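You operate a simulated robot arm through the tools that you are given. There is no shell and no other tool. Be economical: measure what you need, move in short steps, check, and stop when the job is done.

The job below is to be done with a simulated robot arm. You get a single attempt, and the scene is never put back.

TASK
Charge the two controllers in the dock and switch the strip on.
Fine: blue in place 1, green in place 2, grips to the room; pull the GAME plug while the strip is off and stand it on the cabinet top. Set down upright: black mains plug.

It is judged by the outcome, as a careful person would: the job done as asked, and still so three seconds after it is handed in. It fails if anything else is knocked over, pushed out of place, dropped, spilled or broken.

THE ROBOT
A 7-joint arm with a two-finger parallel gripper, fixed in place. Base frame: the origin is at the foot of the arm, x ahead of it, y to its left, z up. Units: m, degrees, N and s.
With the tool pointing down near the work surface it reaches from about 0.14 to 0.66 m from the base axis. Its first joint turns from -66.0 to 66.0 degrees. Payload 2.4 kg.
The TCP is the grasp point between the finger pads, 0.03 m short of the fingertips. In the tool frame z runs along the fingers and y along their closing line. Largest opening 0.094 m; finger width 0.028, thickness 0.01; the body of the gripper, 0.05 by 0.096 m, starts 0.055 m behind the TCP.
Orientation is that of the tool frame in the base frame, as [roll, pitch, yaw] about the fixed x, y, z axes, in that order (R = Rz(yaw) Ry(pitch) Rx(roll)). With the fingers straight down and closing along the base's y, the tool's x points along the base's -x, its y along +y and its z along -z.

THE INTERFACE
- The arm moves only by the tool servo_tool. Its arguments are lists of equal length, an entry for each row: "fingers": the closure, from 0 (fully open) to 1 (shut); "slide": the shift along the base's x, y, z in units of 50 mm (1.0 is 50 mm), a list of three; "dr": the turn, a rotation vector about the base's x, y, z in units of 4 degrees (1.0 is 4 degrees), a list of three. In form: {"fingers": [fingers, ...], "slide": [[x, y, z], ...], "dr": [[ax, ay, az], ...]}. A call has 1 to 10 rows; each row shifts and turns the commanded pose from where the row before left it. A call with a number of a shift or a turn outside -1 to 1 is refused whole. A row lasts 0.2 s, in which the tool goes at most 0.05 m and 8.6 degrees; a call with a longer step from one row to the next is refused whole, and so is a gripper value outside its range. Where a pose cannot be reached the arm comes as near as it can. A force on the tool above 90 N (or 10 N above the force at the start of the call, whichever is more), or a blocked arm, ends the call early, and 0.2 s more pass. Each finger travels about 0.153 m/s and halts on what it meets, pressing with about 21 N; the grip force reading is that of the motor and also rises with nothing between the fingers. The clock runs only during rows and for 0.2 s after the last one: add rows that do not move to give the fingers time. The reply holds the time, the measured pose of the TCP, the force on the tool along the base axes, the opening and the grip force, in the units named above and with some noise, with the torque about the TCP (base axes, N m) and any sound that the robot's microphone picked up.
- Cameras (640 x 400 px; columns grow to the right, rows downward): "scene" is fixed at [0.049, 0.4927, 1.4332]; the picture's right is [-0.58, -0.81, 0.00], its down [-0.55, 0.39, -0.74] and it looks along [0.60, -0.43, -0.68] (base axes); focal length 348 px, centre (320, 200). "wrist" rides on the gripper at [0.076, 0.014, -0.103] in the tool frame; the picture's right is [-0.18, 0.98, 0.00], its down [-0.75, -0.14, -0.64] and it looks along [-0.63, -0.12, 0.77] (tool axes); focal length 243 px, centre (320, 200). There is no depth. A picture from a camera that has moved, and an enlarged one, comes with that camera's place and axes in the base frame and with its lens.
- camera(camera): a new picture of that camera. It takes no simulated time.
- close_up(camera, box): a new picture of the part [left, top, right, bottom] of that camera's present view, enlarged. It takes no simulated time.
- close_job(): hands the job in; it is judged then, once.

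Go step by step. Nothing tells you positions but the pictures and the camera data: compare them with the known pose of the tool, close in by small moves and look again before you grip or let go. The budget is 120 turns and 76 pictures, counting those below and the enlarged ones. Unless the task says otherwise, let go and move clear before handing in, and close with one line.

The tools are called after "Emit:" as a command line: name --argument value ..., lists and objects as JSON in quotes. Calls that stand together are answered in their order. servo_tool: Moves the arm, as the interface text tells. Its arguments: {"type":"object","properties":{"fingers":{"type":"array","items":{"type":"number"}},"slide":{"type":"array","items":{"type":"array","items":{"type":"number"}}},"dr":{"type":"array","items":{"type":"array","items":{"type":"number"}}}},"required":["fingers","slide","dr"]} The other tools are called the same way: camera (camera) takes a picture; close_up (camera, box) takes an enlarged picture of a part of a camera's view; close_job () hands the job in.

At the start:

```text
clock: 0.0
ee_pos: [0.3481, -0.0878, 1.0618]
orientation: [180.0, 0.0, 179.9]
force: [0.2, 0.8, -0.8]
ft_torque: [0.0, -0.01, -0.02]
gripper_width: 0.094
grip_force: 0.0
```

scene: 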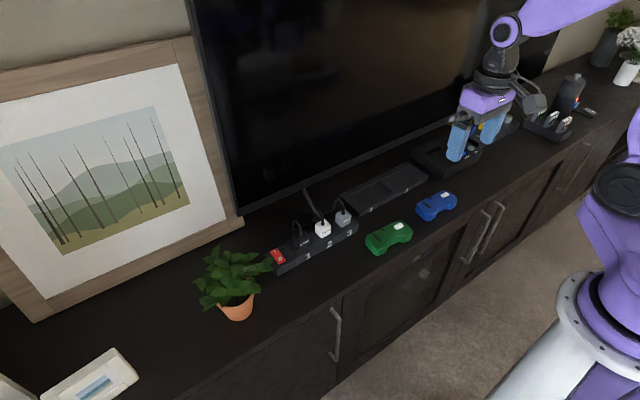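
wrist: 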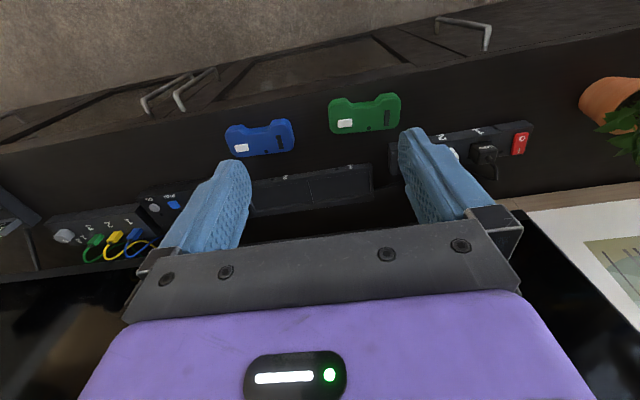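

I see a cabinet with a TV, a power strip (red switch, three plugs), a dock, and blue and green controllers in front. I'll look closer at the details before moving.

Emit:
close_up --camera "scene" --box '[260, 170, 380, 275]'

Emit:
close_up --camera "scene" --box '[340, 130, 500, 260]'

Emit:
close_up --camera "scene" --box '[410, 60, 610, 185]'

Emit:
close_up --camera "wrist" --box '[20, 80, 240, 280]'

Emit:
close_up --camera "wrist" --box '[220, 80, 560, 260]'

```text
3.81 times, centred on (320, 222) of scene
camera zoom: at [0.049, 0.4927, 1.4332], right [-0.58, -0.81, 0.0], down [-0.55, 0.39, -0.74], along [0.6, -0.43, -0.68], focal length 1326 px, centre (320, 114)
```

zoom: 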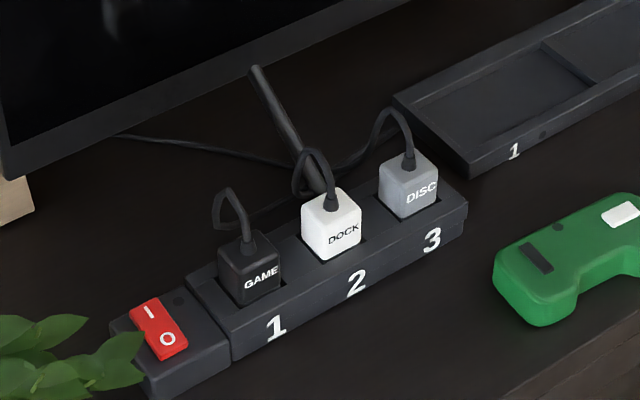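

```text
3.08 times, centred on (420, 195) of scene
camera zoom: at [0.049, 0.4927, 1.4332], right [-0.58, -0.81, 0.0], down [-0.55, 0.39, -0.74], along [0.6, -0.43, -0.68], focal length 1071 px, centre (12, 215)
```

zoom: 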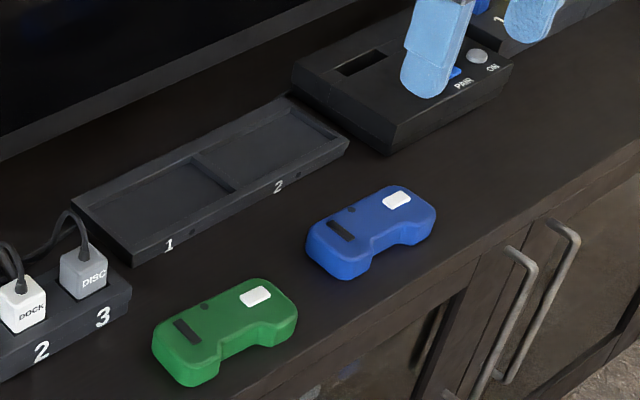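

```text
3.20 times, centred on (510, 122) of scene
camera zoom: at [0.049, 0.4927, 1.4332], right [-0.58, -0.81, 0.0], down [-0.55, 0.39, -0.74], along [0.6, -0.43, -0.68], focal length 1114 px, centre (-288, 448)
```

zoom: 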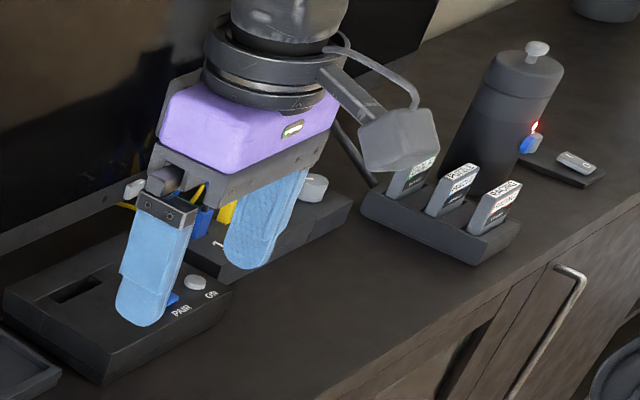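

```text
2.00 times, centred on (130, 180) of wrist
camera zoom: at [0.2725, -0.0744, 1.1643], right [0.18, 0.98, 0.0], down [0.75, -0.14, 0.64], along [0.63, -0.12, -0.77], focal length 485 px, centre (700, 240)
```

zoom: 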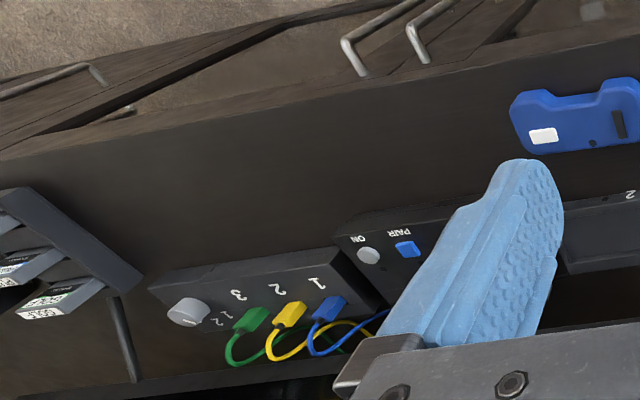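

```text
1.88 times, centred on (390, 170) of wrist
camera zoom: at [0.2725, -0.0744, 1.1643], right [0.18, 0.98, 0.0], down [0.75, -0.14, 0.64], along [0.63, -0.12, -0.77], focal length 457 px, centre (188, 256)
```

zoom: 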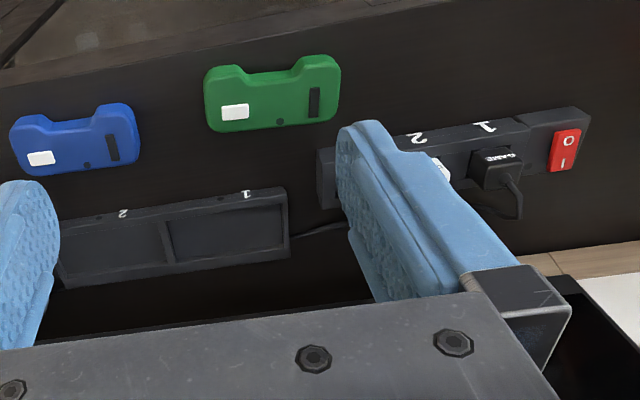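

The dock spans about x 0.57–0.66, y −0.32 to −0.02, and the strip runs along y at x≈0.55 with the GAME plug near (0.55, 0.19). I need the switch state first, so I'll zoom in on it.

Emit:
close_up --camera "scene" --box '[265, 215, 325, 275]'

Emit:
close_up --camera "wrist" --box '[450, 110, 550, 200]'

Emit:
servo_tool --fingers '[0, 0, 0, 0, 0, 0]' --slide '[[0.3, 0.9, 0], [0.3, 0.9, 0], [0.3, 0.9, 0], [0.3, 0.9, -0.2], [0.3, 0.8, -0.3], [0, 0, 0]]' --dr '[[0, 0, 0], [0, 0, 0], [0, 0, 0], [0, 0, 0], [0, 0, 0], [0, 0, 0]]'

Emit:
camera --camera "wrist"

```text
6.67 times, centred on (295, 245) of scene
camera zoom: at [0.049, 0.4927, 1.4332], right [-0.58, -0.81, 0.0], down [-0.55, 0.39, -0.74], along [0.6, -0.43, -0.68], focal length 2321 px, centre (487, -100)
```

zoom: 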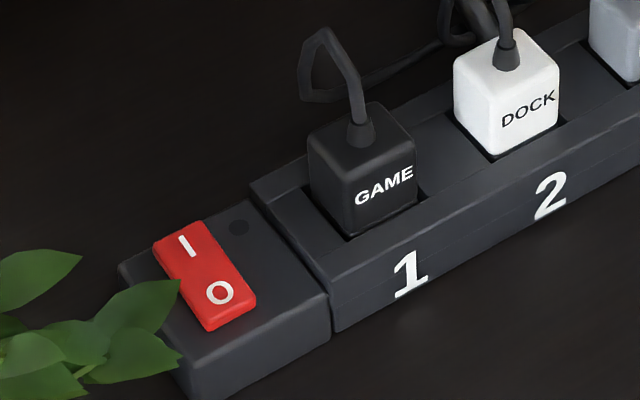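

```text
4.44 times, centred on (500, 155) of wrist
camera zoom: at [0.2725, -0.0744, 1.1643], right [0.18, 0.98, 0.0], down [0.75, -0.14, 0.64], along [0.63, -0.12, -0.77], focal length 1078 px, centre (-480, 400)
```

zoom: 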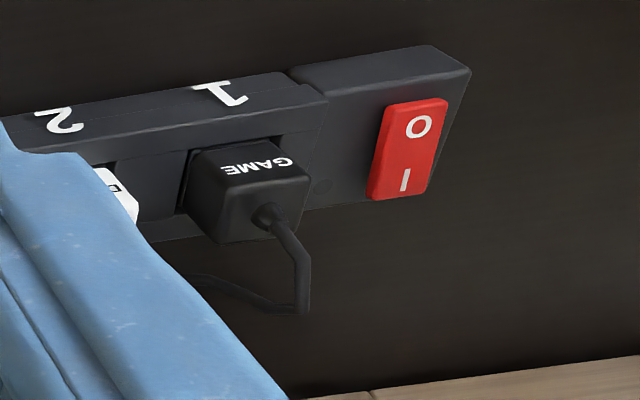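

```text
clock: 1.4
ee_pos: [0.4231, 0.1322, 1.0366]
orientation: [-179.9, 0.0, 180.0]
force: [0.1, -0.2, 0.3]
ft_torque: [0.02, 0.03, -0.01]
gripper_width: 0.094
grip_force: 0.0
```

```text
66 pictures are left
camera wrist: at [0.3479, 0.1463, 1.1394], right [0.19, 0.98, 0.0], down [0.75, -0.14, 0.64], along [0.63, -0.12, -0.77], focal length 243 px, centre (320, 200)
```

wrist: 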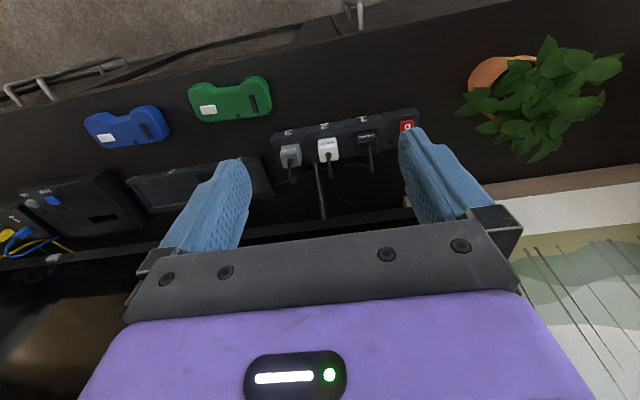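

The strip's neon dot and the dock dots look dark, suggesting it's off; I'll close in above the GAME plug and check the rocker at closer range.

Emit:
servo_tool --fingers '[0, 0, 0, 0, 0, 0]' --slide '[[0.5, 0.2, -0.7], [0.5, 0.2, -0.7], [0.5, 0.2, -0.6], [0.3, 0.2, -0.4], [0.3, 0.2, 0], [0, 0, 0]]' --dr '[[0, 0, 0], [0, 0, 0], [0, 0, 0], [0, 0, 0], [0, 0, 0], [0, 0, 0]]'

Emit:
camera --camera "wrist"

Emit:
close_up --camera "scene" --box '[230, 140, 390, 280]'

```text
clock: 2.8
ee_pos: [0.5275, 0.18, 0.9187]
orientation: [180.0, 0.0, -179.9]
force: [0.0, 0.3, 0.5]
ft_torque: [0.0, 0.01, 0.0]
gripper_width: 0.0941
grip_force: 0.0
```

```text
65 pictures are left
camera wrist: at [0.4527, 0.1952, 1.021], right [0.18, 0.98, 0.0], down [0.75, -0.14, 0.64], along [0.63, -0.12, -0.77], focal length 243 px, centre (320, 200)
```

wrist: 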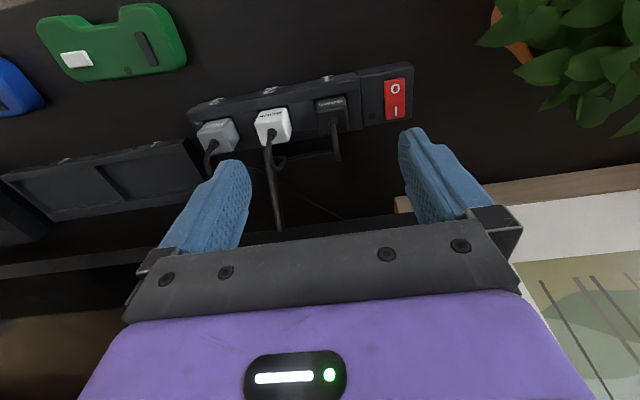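

```text
2.86 times, centred on (310, 210) of scene
camera zoom: at [0.049, 0.4927, 1.4332], right [-0.58, -0.82, 0.0], down [-0.55, 0.39, -0.74], along [0.6, -0.43, -0.68], focal length 995 px, centre (349, 171)
```

zoom: 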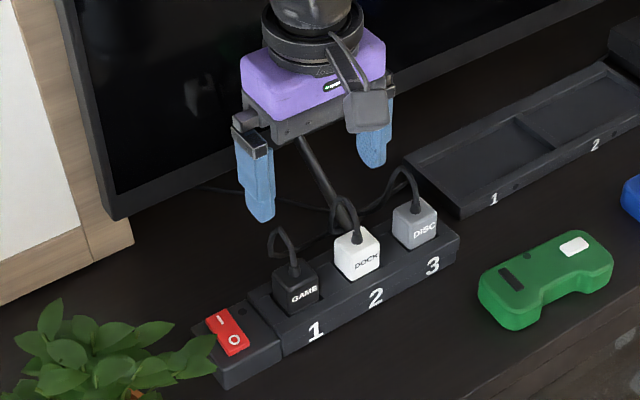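

Emit:
close_up --camera "wrist" --box '[300, 60, 430, 170]'

Emit:
close_up --camera "wrist" --box '[180, 70, 310, 190]'

```text
3.64 times, centred on (365, 115) of wrist
camera zoom: at [0.4527, 0.1952, 1.021], right [0.18, 0.98, 0.0], down [0.75, -0.14, 0.64], along [0.63, -0.12, -0.77], focal length 882 px, centre (156, 509)
```

zoom: 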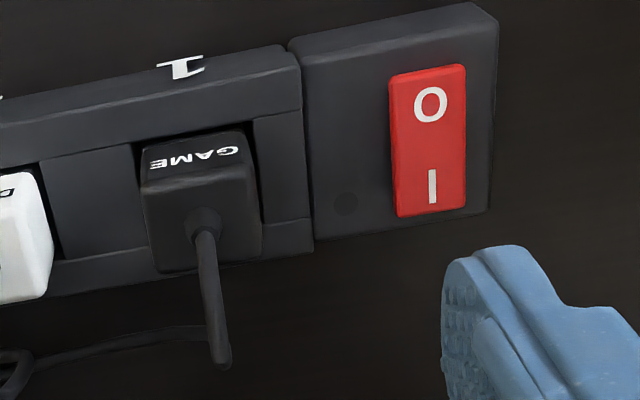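

```text
3.33 times, centred on (245, 130) of wrist
camera zoom: at [0.4527, 0.1952, 1.021], right [0.18, 0.98, 0.0], down [0.75, -0.14, 0.64], along [0.63, -0.12, -0.77], focal length 809 px, centre (570, 433)
```

zoom: 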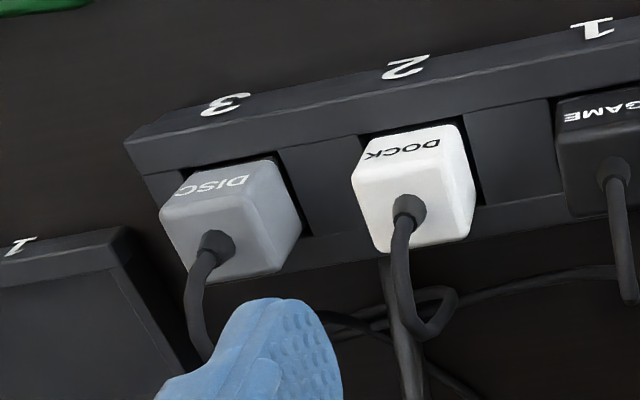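

The indicator is dark, so the strip is off. The GAME plug's top centre is at about (0.557, 0.189, 0.764), so I'll narrow the fingers and descend over it.

Emit:
servo_tool --fingers '[0.2, 0.45, 0.45, 0.45, 0.45]' --slide '[[0.59, 0.19, 0], [0, 0, -0.7], [0, 0, -0.5], [0, 0, -0.4], [0, 0, 0]]' --dr '[[0, 0, 0], [0, 0, 0], [0, 0, 0], [0, 0, 0], [0, 0, 0]]'

Emit:
camera --camera "wrist"

Emit:
close_up --camera "scene" --box '[260, 160, 380, 270]'

```text
clock: 4.0
ee_pos: [0.5569, 0.1918, 0.8346]
orientation: [-180.0, 0.0, 180.0]
force: [0.3, -0.2, 0.1]
ft_torque: [-0.03, 0.0, -0.02]
gripper_width: 0.0518
grip_force: 0.1
```

```text
61 pictures are left
camera wrist: at [0.4832, 0.206, 0.938], right [0.18, 0.98, 0.0], down [0.75, -0.14, 0.64], along [0.63, -0.12, -0.77], focal length 243 px, centre (320, 200)
```

wrist: 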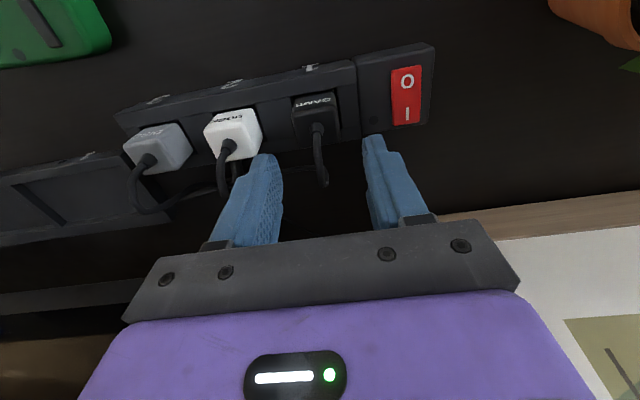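

```text
3.64 times, centred on (320, 215) of scene
camera zoom: at [0.049, 0.4927, 1.4332], right [-0.58, -0.81, 0.0], down [-0.55, 0.39, -0.74], along [0.6, -0.43, -0.68], focal length 1266 px, centre (320, 146)
```

zoom: 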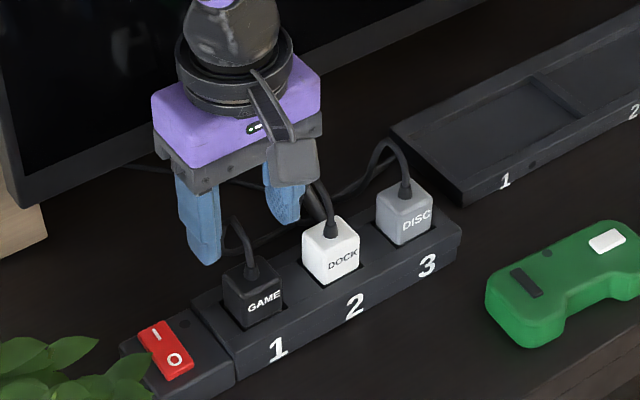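

Alignment looks good (plug 0.190 vs TCP 0.192 in y). Descending to z≈0.777, with the cord loop just under the palm.

Emit:
servo_tool --fingers '[0.45, 0.45, 0.45, 0.45]' --slide '[[0.02, -0.04, -0.4], [0, 0, -0.4], [0, 0, -0.36], [0, 0, 0]]' --dr '[[0, 0, 0], [0, 0, 0], [0, 0, 0], [0, 0, 0]]'

Emit:
camera --camera "wrist"

Emit:
close_up --camera "scene" --box '[260, 180, 360, 270]'

```text
clock: 5.0
ee_pos: [0.5587, 0.1909, 0.7776]
orientation: [-180.0, 0.0, -179.9]
force: [0.0, 0.5, 0.3]
ft_torque: [-0.03, -0.03, 0.0]
gripper_width: 0.0515
grip_force: 0.1
```

```text
59 pictures are left
camera wrist: at [0.4829, 0.2048, 0.8805], right [0.18, 0.98, 0.0], down [0.75, -0.14, 0.64], along [0.63, -0.12, -0.77], focal length 243 px, centre (320, 200)
```

wrist: 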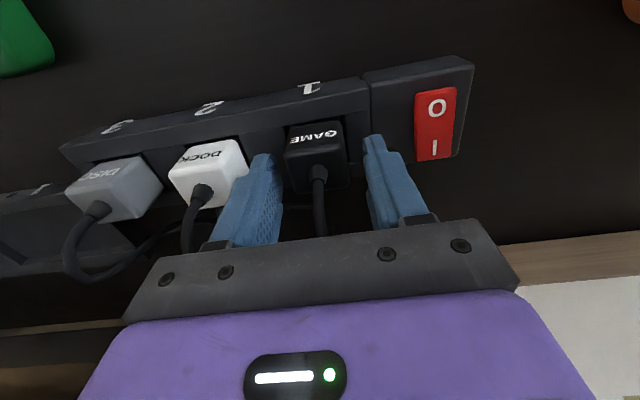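

```text
4.44 times, centred on (310, 225) of scene
camera zoom: at [0.049, 0.4927, 1.4332], right [-0.58, -0.81, 0.0], down [-0.55, 0.39, -0.74], along [0.6, -0.43, -0.68], focal length 1547 px, centre (364, 89)
```

zoom: 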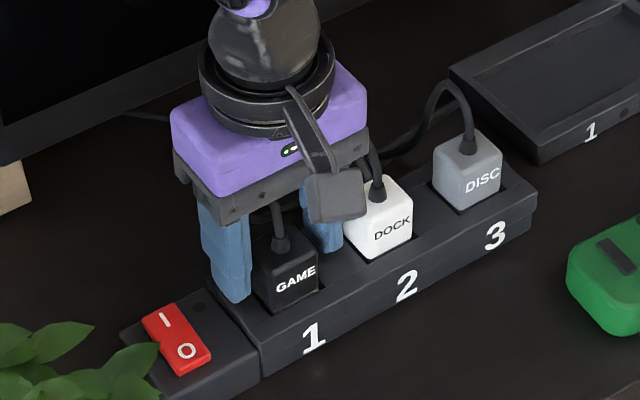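

Fingers straddle the plug evenly. Gripping, then checking.

Emit:
servo_tool --fingers '[0.8, 1, 1, 1]' --slide '[[0, -0.02, 0], [0, 0, 0], [0, 0, 0], [0, 0, 0]]' --dr '[[0, 0, 0], [0, 0, 0], [0, 0, 0], [0, 0, 0]]'

```text
clock: 6.0
ee_pos: [0.5581, 0.1884, 0.7773]
orientation: [180.0, 0.0, -179.9]
force: [-0.8, 0.9, 0.2]
ft_torque: [0.03, 0.0, 0.01]
gripper_width: 0.0332
grip_force: 21.0
```

Gripped at 33 mm wide. Pulling straight up slowly.

Emit:
servo_tool --fingers '[1, 1, 1, 1, 1, 1]' --slide '[[0, 0, 0.1], [0, 0, 0.15], [0, 0, 0.2], [0, 0, 0.25], [0, 0, 0.3], [0, 0, 0]]' --dr '[[0, 0, 0], [0, 0, 0], [0, 0, 0], [0, 0, 0], [0, 0, 0], [0, 0, 0]]'

Emit:
camera --camera "wrist"

Emit:
close_up --camera "scene" --box '[260, 170, 380, 270]'

```text
clock: 7.4
ee_pos: [0.5585, 0.1881, 0.8296]
orientation: [-180.0, 0.0, 180.0]
force: [-1.1, -0.1, -1.3]
ft_torque: [0.01, -0.02, -0.02]
gripper_width: 0.0332
grip_force: 21.4
```

```text
57 pictures are left
camera wrist: at [0.4825, 0.2022, 0.9318], right [0.18, 0.98, 0.0], down [0.75, -0.14, 0.64], along [0.63, -0.12, -0.77], focal length 243 px, centre (320, 200)
```

wrist: 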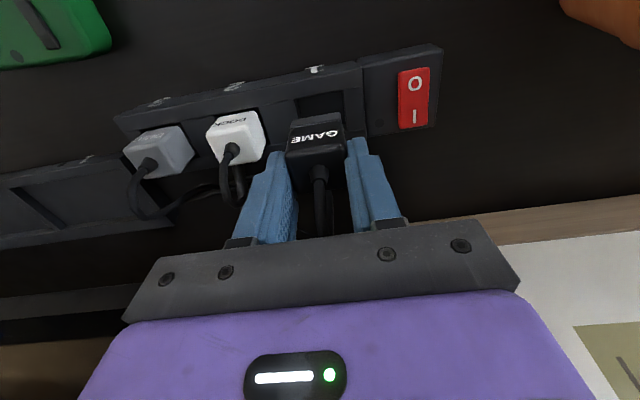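

```text
4.00 times, centred on (320, 220) of scene
camera zoom: at [0.049, 0.4927, 1.4332], right [-0.58, -0.81, 0.0], down [-0.55, 0.39, -0.74], along [0.6, -0.43, -0.68], focal length 1393 px, centre (320, 120)
```

zoom: 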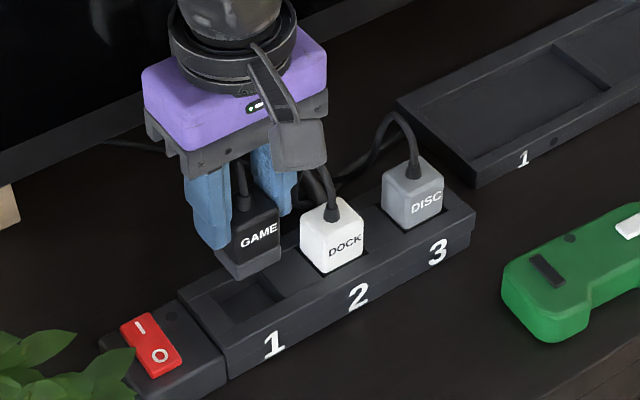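

The plug is out. I'll carry it straight toward the room to x≈0.45, y≈0.19, a clear spot on the cabinet top.

Emit:
servo_tool --fingers '[1, 1, 1, 1, 1, 1, 1, 1]' --slide '[[0, 0, 0.3], [-0.4, 0, 0.1], [-0.45, 0, 0], [-0.45, 0, 0], [-0.45, 0, 0], [-0.4, 0, 0], [0, 0, -0.4], [0, 0, 0]]' --dr '[[0, 0, 0], [0, 0, 0], [0, 0, 0], [0, 0, 0], [0, 0, 0], [0, 0, 0], [0, 0, 0], [0, 0, 0]]'

Emit:
camera --camera "wrist"

Emit:
close_up --camera "scene" --box '[240, 150, 400, 290]'

```text
clock: 9.2
ee_pos: [0.4516, 0.1879, 0.8273]
orientation: [179.9, 0.0, -180.0]
force: [0.5, -0.1, 0.0]
ft_torque: [0.01, 0.0, 0.0]
gripper_width: 0.0333
grip_force: 20.7
```

```text
55 pictures are left
camera wrist: at [0.3761, 0.2012, 0.9307], right [0.18, 0.98, 0.0], down [0.75, -0.14, 0.64], along [0.63, -0.12, -0.77], focal length 243 px, centre (320, 200)
```

wrist: 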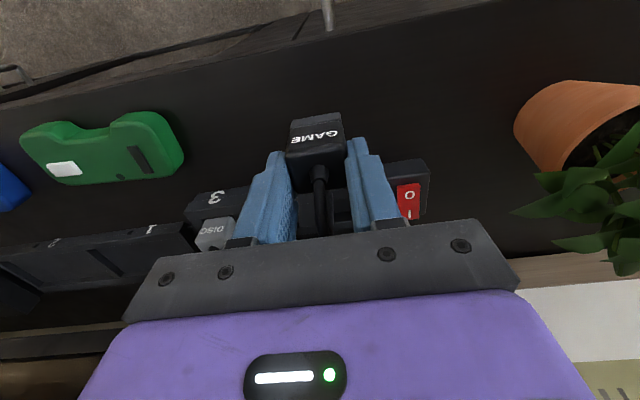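

```text
2.86 times, centred on (320, 220) of scene
camera zoom: at [0.049, 0.4927, 1.4332], right [-0.58, -0.82, 0.0], down [-0.55, 0.39, -0.74], along [0.6, -0.43, -0.68], focal length 995 px, centre (320, 143)
```

zoom: 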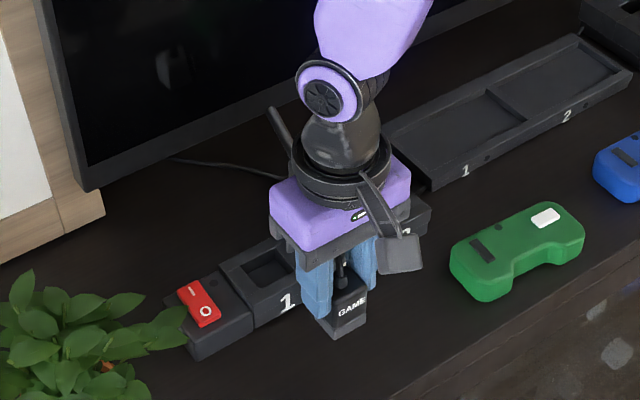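

Clear spot. Plug underside is about 52 mm below TCP; descending to near contact, then in fine steps.

Emit:
servo_tool --fingers '[1, 1, 1, 1, 1, 1]' --slide '[[0, 0, -0.35], [0, 0, -0.35], [0, 0, -0.25], [0, 0, -0.15], [0, 0, -0.1], [0, 0, 0]]' --dr '[[0, 0, 0], [0, 0, 0], [0, 0, 0], [0, 0, 0], [0, 0, 0], [0, 0, 0]]'

Emit:
close_up --camera "scene" --box '[280, 190, 380, 270]'

```text
clock: 10.6
ee_pos: [0.4505, 0.1865, 0.7683]
orientation: [180.0, 0.0, 180.0]
force: [0.3, 0.3, -0.1]
ft_torque: [-0.01, -0.02, 0.01]
gripper_width: 0.0331
grip_force: 20.7
```

```text
5.00 times, centred on (330, 230) of scene
camera zoom: at [0.049, 0.4927, 1.4332], right [-0.58, -0.81, 0.0], down [-0.55, 0.39, -0.74], along [0.6, -0.43, -0.68], focal length 1741 px, centre (270, 50)
```

zoom: 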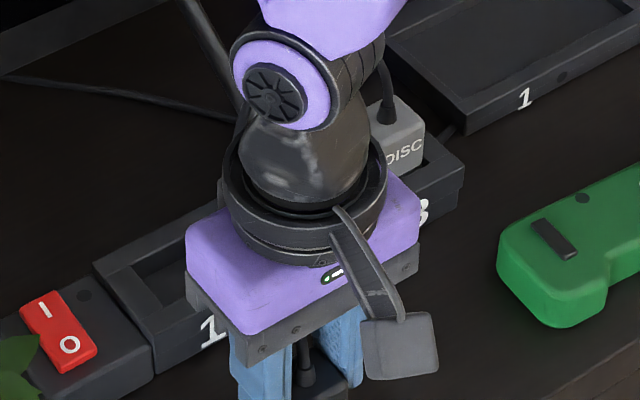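

No contact yet; continuing in small steps watching force.

Emit:
servo_tool --fingers '[1, 1, 1, 1, 1]' --slide '[[0, 0, -0.1], [0, 0, -0.06], [0, 0, -0.06], [0, 0, -0.06], [0, 0, 0]]' --dr '[[0, 0, 0], [0, 0, 0], [0, 0, 0], [0, 0, 0], [0, 0, 0]]'

Emit:
camera --camera "wrist"

```text
clock: 11.8
ee_pos: [0.4495, 0.1875, 0.7555]
orientation: [179.9, 0.0, 179.9]
force: [-0.7, -2.4, 20.1]
ft_torque: [-0.08, 0.01, 0.13]
gripper_width: 0.0334
grip_force: 21.3
```

```text
52 pictures are left
camera wrist: at [0.376, 0.2024, 0.8578], right [0.18, 0.98, 0.0], down [0.75, -0.14, 0.64], along [0.63, -0.12, -0.77], focal length 243 px, centre (320, 200)
```

wrist: 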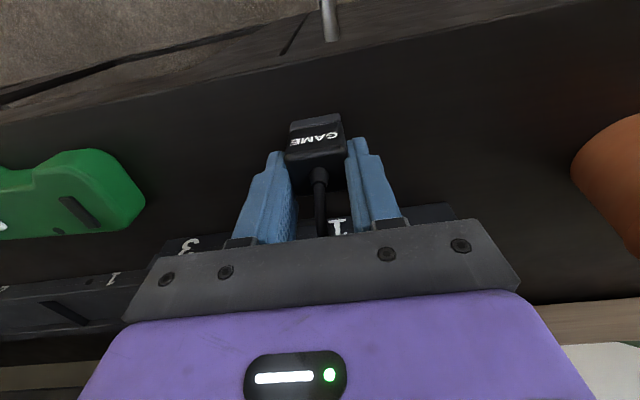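

Contact at z≈0.756, so the plug stands on the top (surface z≈0.703). Releasing gently and rising.

Emit:
servo_tool --fingers '[1, 0.62, 0.5, 0.45, 0.45, 0.45, 0.45, 0.45]' --slide '[[0, 0, 0.03], [0, 0, 0], [0, 0, 0], [0, 0, 0.2], [0, 0, 0.5], [0, 0, 0.8], [0, 0, 0.6], [0, 0, 0]]' --dr '[[0, 0, 0], [0, 0, 0], [0, 0, 0], [0, 0, 0], [0, 0, 0], [0, 0, 0], [0, 0, 0], [0, 0, 0]]'

Emit:
camera --camera "wrist"

Emit:
close_up --camera "scene" --box '[260, 180, 380, 280]'

```text
clock: 13.6
ee_pos: [0.4526, 0.1896, 0.862]
orientation: [-180.0, 0.1, -179.9]
force: [0.3, -0.3, 0.7]
ft_torque: [0.02, 0.02, -0.01]
gripper_width: 0.0517
grip_force: 0.1
```

```text
51 pictures are left
camera wrist: at [0.3775, 0.2031, 0.9638], right [0.18, 0.98, 0.0], down [0.75, -0.14, 0.64], along [0.63, -0.12, -0.77], focal length 243 px, centre (320, 200)
```

wrist: 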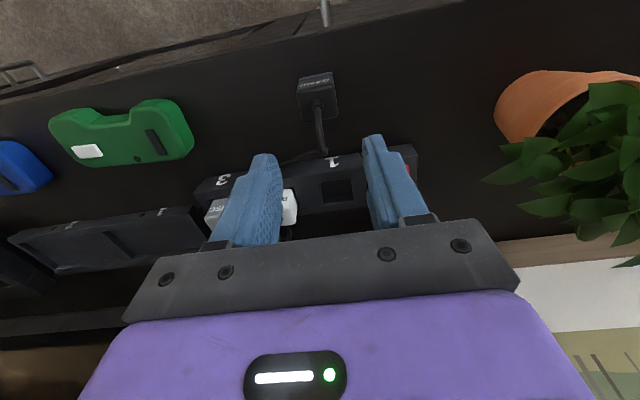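

```text
4.00 times, centred on (320, 230) of scene
camera zoom: at [0.049, 0.4927, 1.4332], right [-0.58, -0.81, 0.0], down [-0.55, 0.39, -0.74], along [0.6, -0.43, -0.68], focal length 1393 px, centre (320, 80)
```

zoom: 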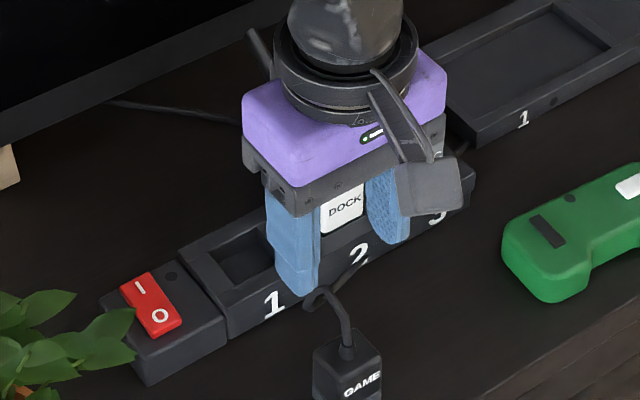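

The plug stands upright and free. Now I raise, turn the gripper 90° (closing along x) and travel above the blue controller near (0.468, −0.232).

Emit:
servo_tool --fingers '[0.3, 0, 0, 0, 0, 0, 0, 0, 0, 0]' --slide '[[0, 0, 0.8], [0, 0, 0.4], [0, -0.4, 0], [0, -0.4, 0], [0, -0.4, 0], [0, -0.4, 0], [0, -0.4, 0], [0, -0.4, 0], [0, -0.4, 0], [0, -0.4, 0]]' --dr '[[0, 0, 1], [0, 0, 1], [0, 0, 1], [0, 0, 1], [0, 0, 1], [0, 0, 1], [0, 0, 1], [0, 0, 1], [0, 0, 1], [0, 0, 1]]'

Emit:
servo_tool --fingers '[0, 0, 0, 0, 0, 0, 0, 0, 0, 0]' --slide '[[0, -0.4, 0], [0, -0.4, 0], [0, -0.4, 0], [0, -0.4, 0], [0, -0.4, 0], [0, -0.4, 0], [0, -0.4, 0], [0, -0.4, 0], [0.1, -0.4, 0], [0.1, -0.4, 0]]' --dr '[[0, 0, 1], [0, 0, 1], [0, 0, 1], [0, 0, 1], [0, 0, 1], [0, 0, 1], [0, 0, 1], [0, 0, 1], [0, 0, 1], [0, 0, 1]]'

Emit:
servo_tool --fingers '[0, 0, 0, 0]' --slide '[[0.1, -0.4, 0], [0, -0.4, 0], [0, -0.4, 0], [0, 0, 0]]' --dr '[[0, 0, 1], [0, 0, 1], [0, 0, 0.5], [0, 0, 0]]'

Emit:
camera --camera "wrist"

Emit:
camera --camera "scene"

```text
clock: 15.8
ee_pos: [0.4514, 0.0263, 0.9213]
orientation: [-180.0, 0.0, -139.9]
force: [0.3, -0.6, -0.6]
ft_torque: [-0.02, -0.01, 0.01]
gripper_width: 0.0938
grip_force: 0.0
```

```text
clock: 18.0
ee_pos: [0.4603, -0.1722, 0.9205]
orientation: [-180.0, 0.0, -99.8]
force: [0.9, 0.3, 0.3]
ft_torque: [0.0, 0.0, -0.01]
gripper_width: 0.0941
grip_force: 0.1
```

```text
clock: 19.0
ee_pos: [0.4647, -0.2333, 0.9201]
orientation: [180.0, 0.0, -90.0]
force: [-0.9, 0.1, -0.7]
ft_torque: [-0.01, -0.02, 0.0]
gripper_width: 0.0941
grip_force: 0.0
```

```text
49 pictures are left
camera wrist: at [0.4513, -0.3098, 1.0229], right [-0.98, 0.18, 0.0], down [0.14, 0.75, 0.64], along [0.12, 0.63, -0.77], focal length 243 px, centre (320, 200)
```

wrist: 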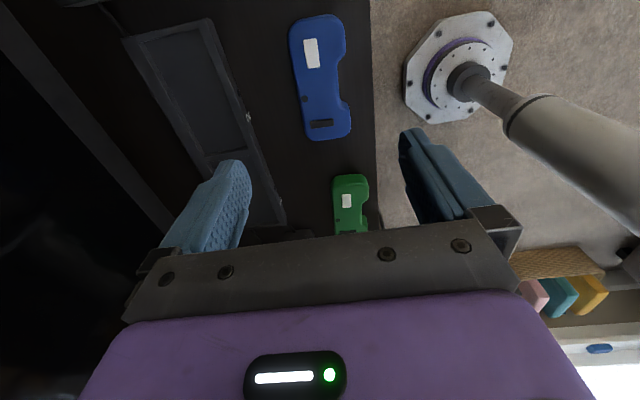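

```text
48 pictures are left
```

scene: 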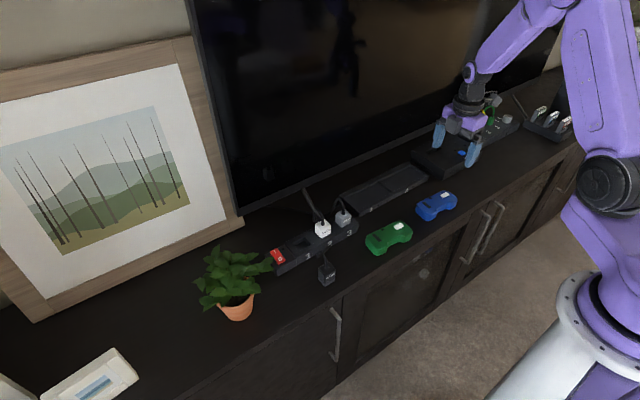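

Orientation is set. I'll zoom on the blue controller to fix its centre, yaw and waist.

Emit:
close_up --camera "wrist" --box '[260, 0, 400, 150]'

Emit:
close_up --camera "scene" --box '[360, 180, 470, 260]'

```text
2.67 times, centred on (330, 75) of wrist
camera zoom: at [0.4513, -0.3098, 1.0229], right [-0.98, 0.18, 0.0], down [0.14, 0.75, 0.64], along [0.12, 0.63, -0.77], focal length 647 px, centre (293, 533)
```

zoom: 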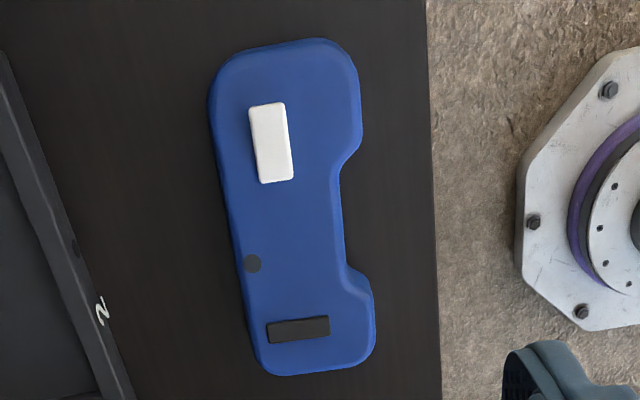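

```text
5.00 times, centred on (415, 220) of scene
camera zoom: at [0.049, 0.4927, 1.4332], right [-0.58, -0.81, 0.0], down [-0.55, 0.39, -0.74], along [0.6, -0.43, -0.68], focal length 1741 px, centre (-155, 100)
```

zoom: 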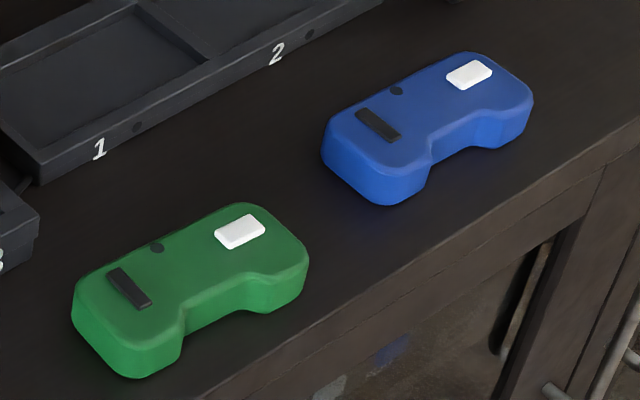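

Blue: centre y≈−0.233, waist from x≈0.446 to 0.488, yaw about −3.5°, top z≈0.73. I'll align, then lower in two stages.

Emit:
servo_tool --fingers '[0, 0, 0, 0, 0, 0]' --slide '[[0.05, 0, -0.6], [0, 0, -0.8], [0, 0, -0.8], [0, 0, -0.6], [0, 0, -0.2], [0, 0, 0]]' --dr '[[0, 0, -0.85], [0, 0, 0], [0, 0, 0], [0, 0, 0], [0, 0, 0], [0, 0, 0]]'

Emit:
camera --camera "wrist"

Emit:
close_up --camera "scene" --box '[380, 150, 480, 240]'

```text
clock: 20.4
ee_pos: [0.4671, -0.2306, 0.7697]
orientation: [180.0, 0.0, -93.4]
force: [-0.6, -0.3, 0.4]
ft_torque: [0.01, 0.0, 0.01]
gripper_width: 0.0937
grip_force: 0.0
```

```text
45 pictures are left
camera wrist: at [0.4494, -0.3056, 0.8734], right [-0.97, 0.24, 0.0], down [0.19, 0.74, 0.64], along [0.16, 0.62, -0.77], focal length 243 px, centre (320, 200)
```

wrist: 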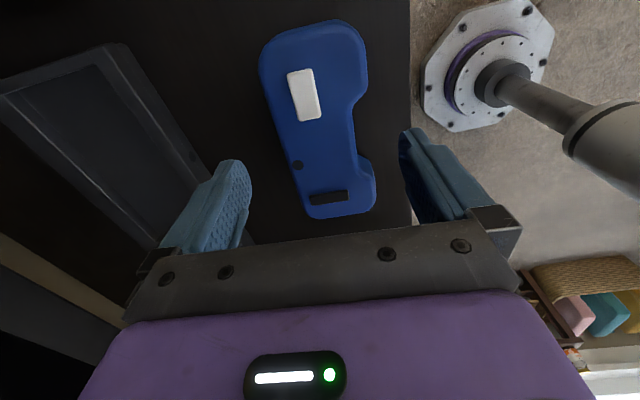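

```text
4.44 times, centred on (430, 195) of scene
camera zoom: at [0.049, 0.4927, 1.4332], right [-0.58, -0.81, 0.0], down [-0.55, 0.39, -0.74], along [0.6, -0.43, -0.68], focal length 1547 px, centre (-169, 222)
```

zoom: 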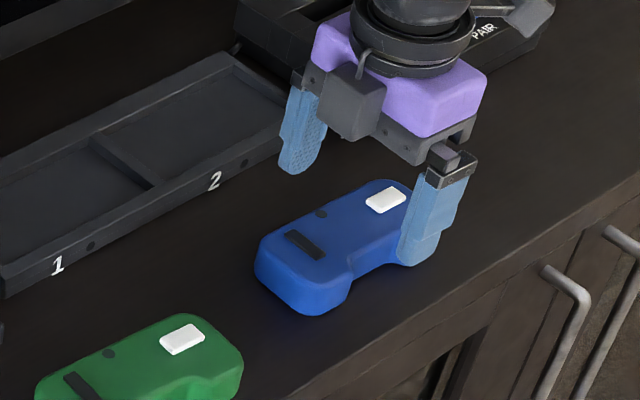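

Aligned; shift y by −3 mm, lower to z≈0.748 and close on the waist.

Emit:
servo_tool --fingers '[0, 0, 0, 0.3, 0.45, 0.6, 1, 1]' --slide '[[0, -0.07, -0.2], [0, 0, -0.25], [0, 0, 0], [0, 0, 0], [0, 0, 0], [0, 0, 0], [0, 0, 0], [0, 0, 0]]' --dr '[[0, 0, 0], [0, 0, 0], [0, 0, 0], [0, 0, 0], [0, 0, 0], [0, 0, 0], [0, 0, 0], [0, 0, 0]]'

Emit:
camera --camera "wrist"

Emit:
close_up --camera "scene" --box '[380, 150, 480, 240]'

```text
clock: 22.2
ee_pos: [0.4674, -0.2351, 0.7486]
orientation: [180.0, 0.0, -93.5]
force: [-0.1, -0.5, 0.2]
ft_torque: [-0.02, 0.01, 0.02]
gripper_width: 0.0488
grip_force: 20.6
```

```text
43 pictures are left
camera wrist: at [0.4497, -0.3106, 0.8508], right [-0.97, 0.24, 0.0], down [0.19, 0.74, 0.64], along [0.16, 0.62, -0.77], focal length 243 px, centre (320, 200)
```

wrist: 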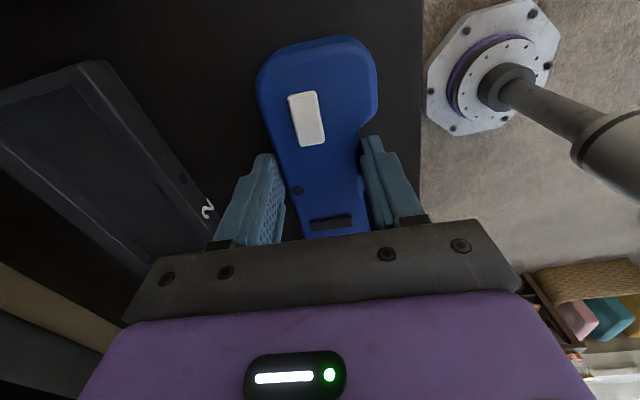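

```text
4.44 times, centred on (430, 195) of scene
camera zoom: at [0.049, 0.4927, 1.4332], right [-0.58, -0.81, 0.0], down [-0.55, 0.39, -0.74], along [0.6, -0.43, -0.68], focal length 1547 px, centre (-169, 222)
```

zoom: 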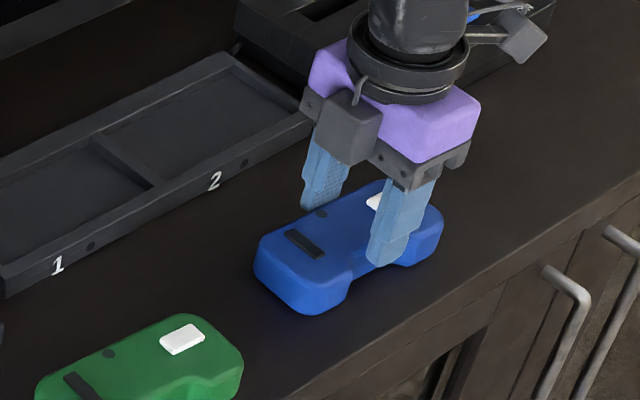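

Held firmly (49 mm). Lift, straighten the yaw, and look at the dock geometry.

Emit:
servo_tool --fingers '[1, 1, 1, 1, 1, 1]' --slide '[[0, 0, 0.2], [0, 0, 0.4], [0, 0, 0.6], [0, 0, 0.6], [0, 0, 0.4], [0, 0, 0]]' --dr '[[0, 0, 0], [0, 0, 0], [0, 0, 0.5], [0, 0, 0.37], [0, 0, 0], [0, 0, 0]]'

Emit:
camera --camera "wrist"

Emit:
close_up --camera "scene" --box '[330, 150, 450, 230]'

```text
clock: 23.6
ee_pos: [0.4685, -0.2369, 0.8584]
orientation: [179.9, 0.0, -89.9]
force: [0.1, 0.7, -1.7]
ft_torque: [-0.03, 0.01, -0.01]
gripper_width: 0.0487
grip_force: 20.4
```

```text
41 pictures are left
camera wrist: at [0.4549, -0.3134, 0.961], right [-0.98, 0.18, 0.0], down [0.14, 0.75, 0.64], along [0.12, 0.63, -0.77], focal length 243 px, centre (320, 200)
```

wrist: 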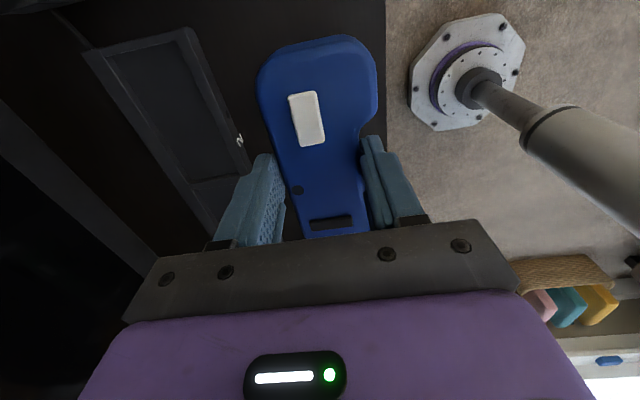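

```text
5.00 times, centred on (390, 190) of scene
camera zoom: at [0.049, 0.4927, 1.4332], right [-0.58, -0.81, 0.0], down [-0.55, 0.39, -0.74], along [0.6, -0.43, -0.68], focal length 1741 px, centre (-30, 250)
```

zoom: 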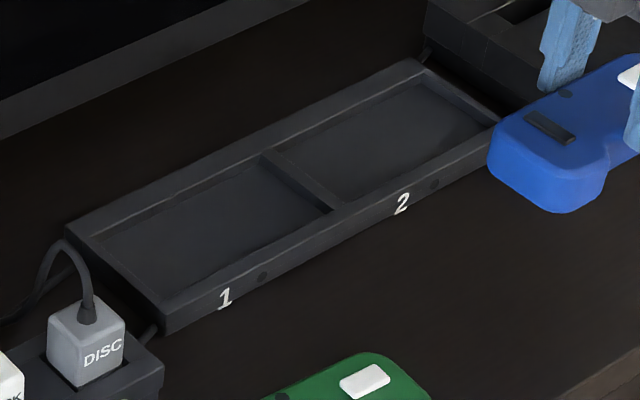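

The dock's place 1 recess appears to be x 0.576–0.640, y −0.154 to −0.022, rim top z≈0.725. I'll carry blue over it at height and compare edges.

Emit:
servo_tool --fingers '[1, 1, 1, 1, 1, 1, 1]' --slide '[[0.5, 0.5, 0], [0.5, 0.5, 0], [0.5, 0.5, 0], [0.5, 0.5, 0], [0.5, 0.5, -0.3], [0.42, 0.48, -0.3], [0, 0, 0]]' --dr '[[0, 0, 0], [0, 0, 0], [0, 0, 0], [0, 0, 0], [0, 0, 0], [0, 0, 0], [0, 0, 0]]'

Emit:
camera --camera "wrist"

Emit:
close_up --camera "scene" --box '[320, 140, 440, 230]'

```text
clock: 25.2
ee_pos: [0.6131, -0.0883, 0.8283]
orientation: [180.0, 0.1, -89.9]
force: [-0.3, 0.2, -1.8]
ft_torque: [-0.03, -0.03, -0.02]
gripper_width: 0.0487
grip_force: 20.7
```

```text
39 pictures are left
camera wrist: at [0.6008, -0.1635, 0.9309], right [-0.98, 0.18, 0.0], down [0.14, 0.75, 0.64], along [0.12, 0.63, -0.77], focal length 243 px, centre (320, 200)
```

wrist: 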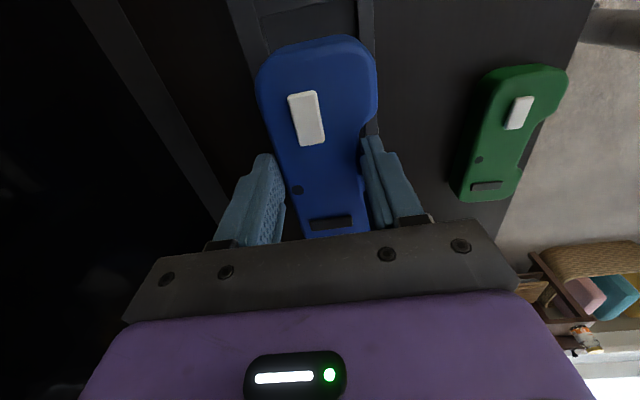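

```text
4.44 times, centred on (380, 185) of scene
camera zoom: at [0.049, 0.4928, 1.4332], right [-0.58, -0.82, 0.0], down [-0.55, 0.39, -0.74], along [0.6, -0.43, -0.68], focal length 1547 px, centre (53, 267)
```

zoom: 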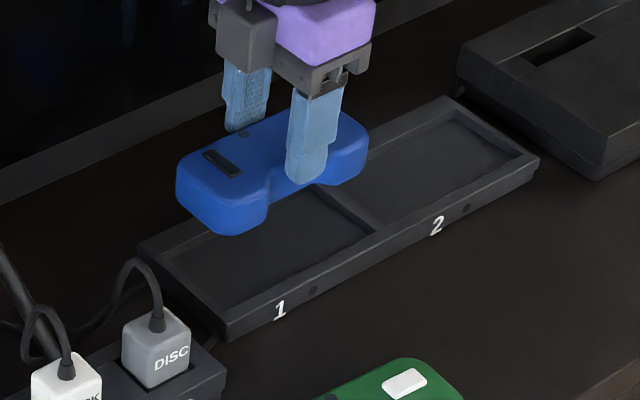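

Emit:
close_up --camera "wrist" --box '[210, 0, 400, 140]'

Emit:
close_up --camera "scene" --box '[345, 160, 425, 220]'

```text
2.86 times, centred on (305, 70) of wrist
camera zoom: at [0.6008, -0.1635, 0.9309], right [-0.98, 0.18, 0.0], down [0.14, 0.75, 0.64], along [0.12, 0.63, -0.77], focal length 693 px, centre (363, 571)
```

zoom: 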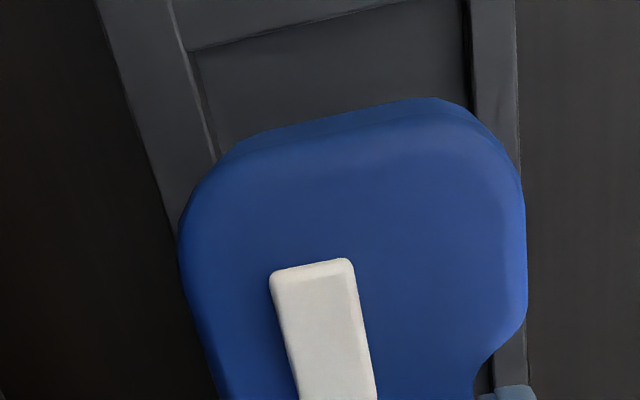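

```text
6.67 times, centred on (385, 190) of scene
camera zoom: at [0.049, 0.4928, 1.4332], right [-0.58, -0.82, 0.0], down [-0.55, 0.39, -0.74], along [0.6, -0.43, -0.68], focal length 2321 px, centre (-113, 267)
```

zoom: 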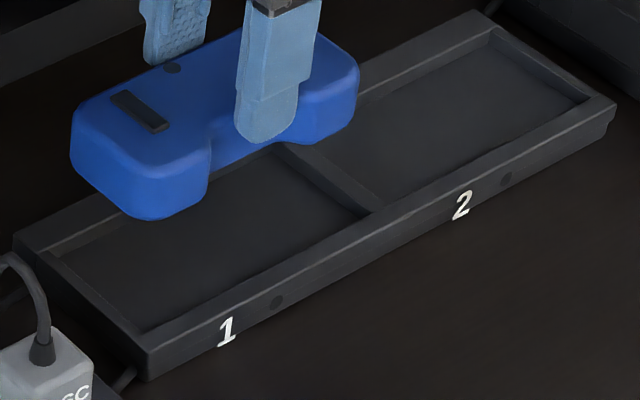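

Combining both cameras: rim top z≈0.719, recess 1 centre (0.611, −0.092), clearance ~3–5 mm per side. Adjusting slightly and descending to just above the rim.

Emit:
servo_tool --fingers '[1, 1, 1, 1, 1, 1]' --slide '[[0.05, -0.085, -0.1], [0, 0, -0.4], [0, 0, -0.4], [0, 0, -0.2], [0, 0, 0], [0, 0, 0]]' --dr '[[0, 0, 0], [0, 0, 0], [0, 0, 0], [0, 0, 0], [0, 0, 0], [0, 0, 0]]'

Emit:
close_up --camera "wrist" --box '[210, 0, 400, 140]'

Emit:
close_up --camera "scene" --box '[335, 160, 425, 230]'

```text
clock: 26.6
ee_pos: [0.617, -0.092, 0.7733]
orientation: [-180.0, -0.1, -89.8]
force: [0.1, 1.0, -2.1]
ft_torque: [-0.05, 0.01, 0.03]
gripper_width: 0.0485
grip_force: 20.2
```

```text
2.86 times, centred on (305, 70) of wrist
camera zoom: at [0.6033, -0.168, 0.876], right [-0.98, 0.18, 0.0], down [0.14, 0.75, 0.64], along [0.12, 0.63, -0.77], focal length 693 px, centre (363, 571)
```

zoom: 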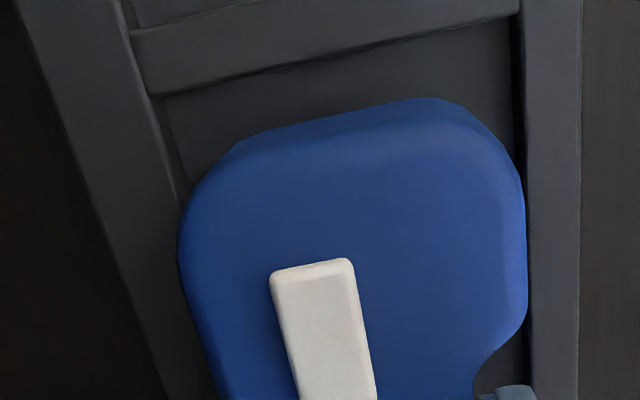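

```text
5.71 times, centred on (380, 195) of scene
camera zoom: at [0.049, 0.4927, 1.4332], right [-0.58, -0.81, 0.0], down [-0.55, 0.39, -0.74], along [0.6, -0.43, -0.68], focal length 1989 px, centre (-23, 229)
```

zoom: 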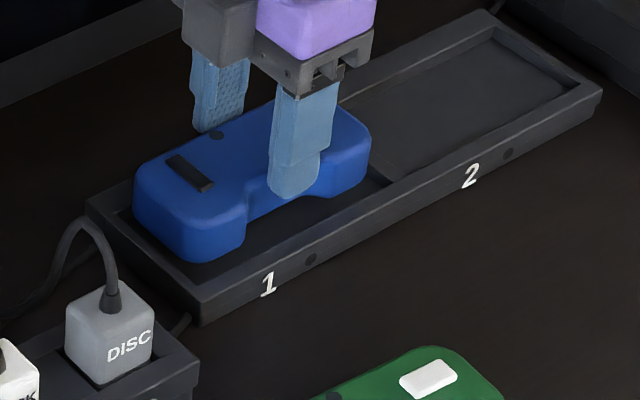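

Edges line up centrally with about 3–4 mm gaps. Lowering to contact.

Emit:
servo_tool --fingers '[1, 1, 1, 1, 1, 1]' --slide '[[0, 0, -0.12], [0, 0, -0.1], [0, 0, -0.06], [0, 0, -0.04], [0, 0, 0], [0, 0, 0]]' --dr '[[0, 0, 0], [0, 0, 0], [0, 0, 0], [0, 0, 0], [0, 0, 0], [0, 0, 0]]'

```text
clock: 28.0
ee_pos: [0.6175, -0.0913, 0.758]
orientation: [-179.8, 0.0, -89.9]
force: [0.9, -3.1, 20.2]
ft_torque: [-0.1, 0.05, -0.05]
gripper_width: 0.0488
grip_force: 21.0
```

Emit:
close_up --camera "wrist" --box '[210, 0, 400, 140]'

Emit:
close_up --camera "scene" --box '[335, 170, 405, 225]'

```text
2.86 times, centred on (305, 70) of wrist
camera zoom: at [0.6043, -0.1674, 0.8611], right [-0.98, 0.18, 0.0], down [0.14, 0.75, 0.64], along [0.12, 0.63, -0.77], focal length 693 px, centre (363, 571)
```

zoom: 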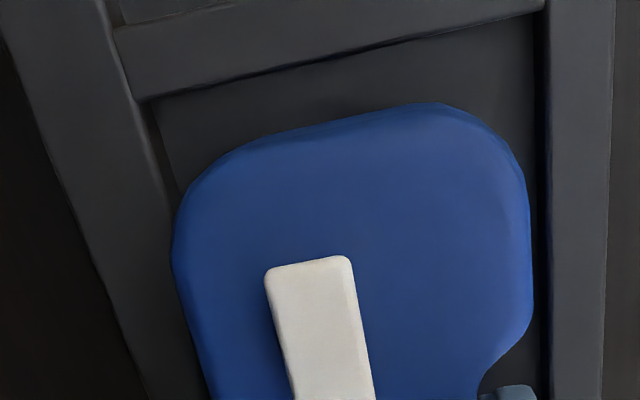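

```text
7.27 times, centred on (370, 198) of scene
camera zoom: at [0.0486, 0.4927, 1.4332], right [-0.58, -0.81, 0.0], down [-0.55, 0.39, -0.74], along [0.6, -0.43, -0.68], focal length 2532 px, centre (-44, 218)
```

zoom: 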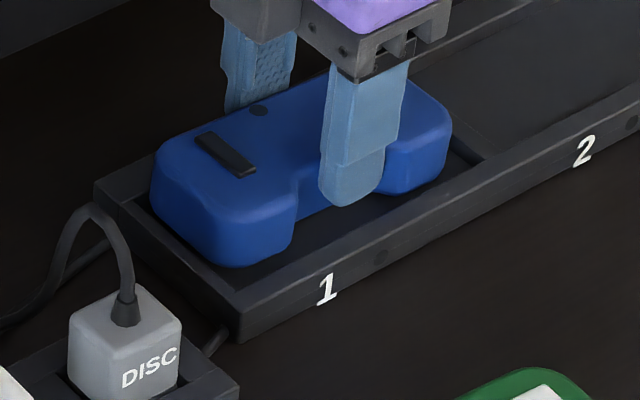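

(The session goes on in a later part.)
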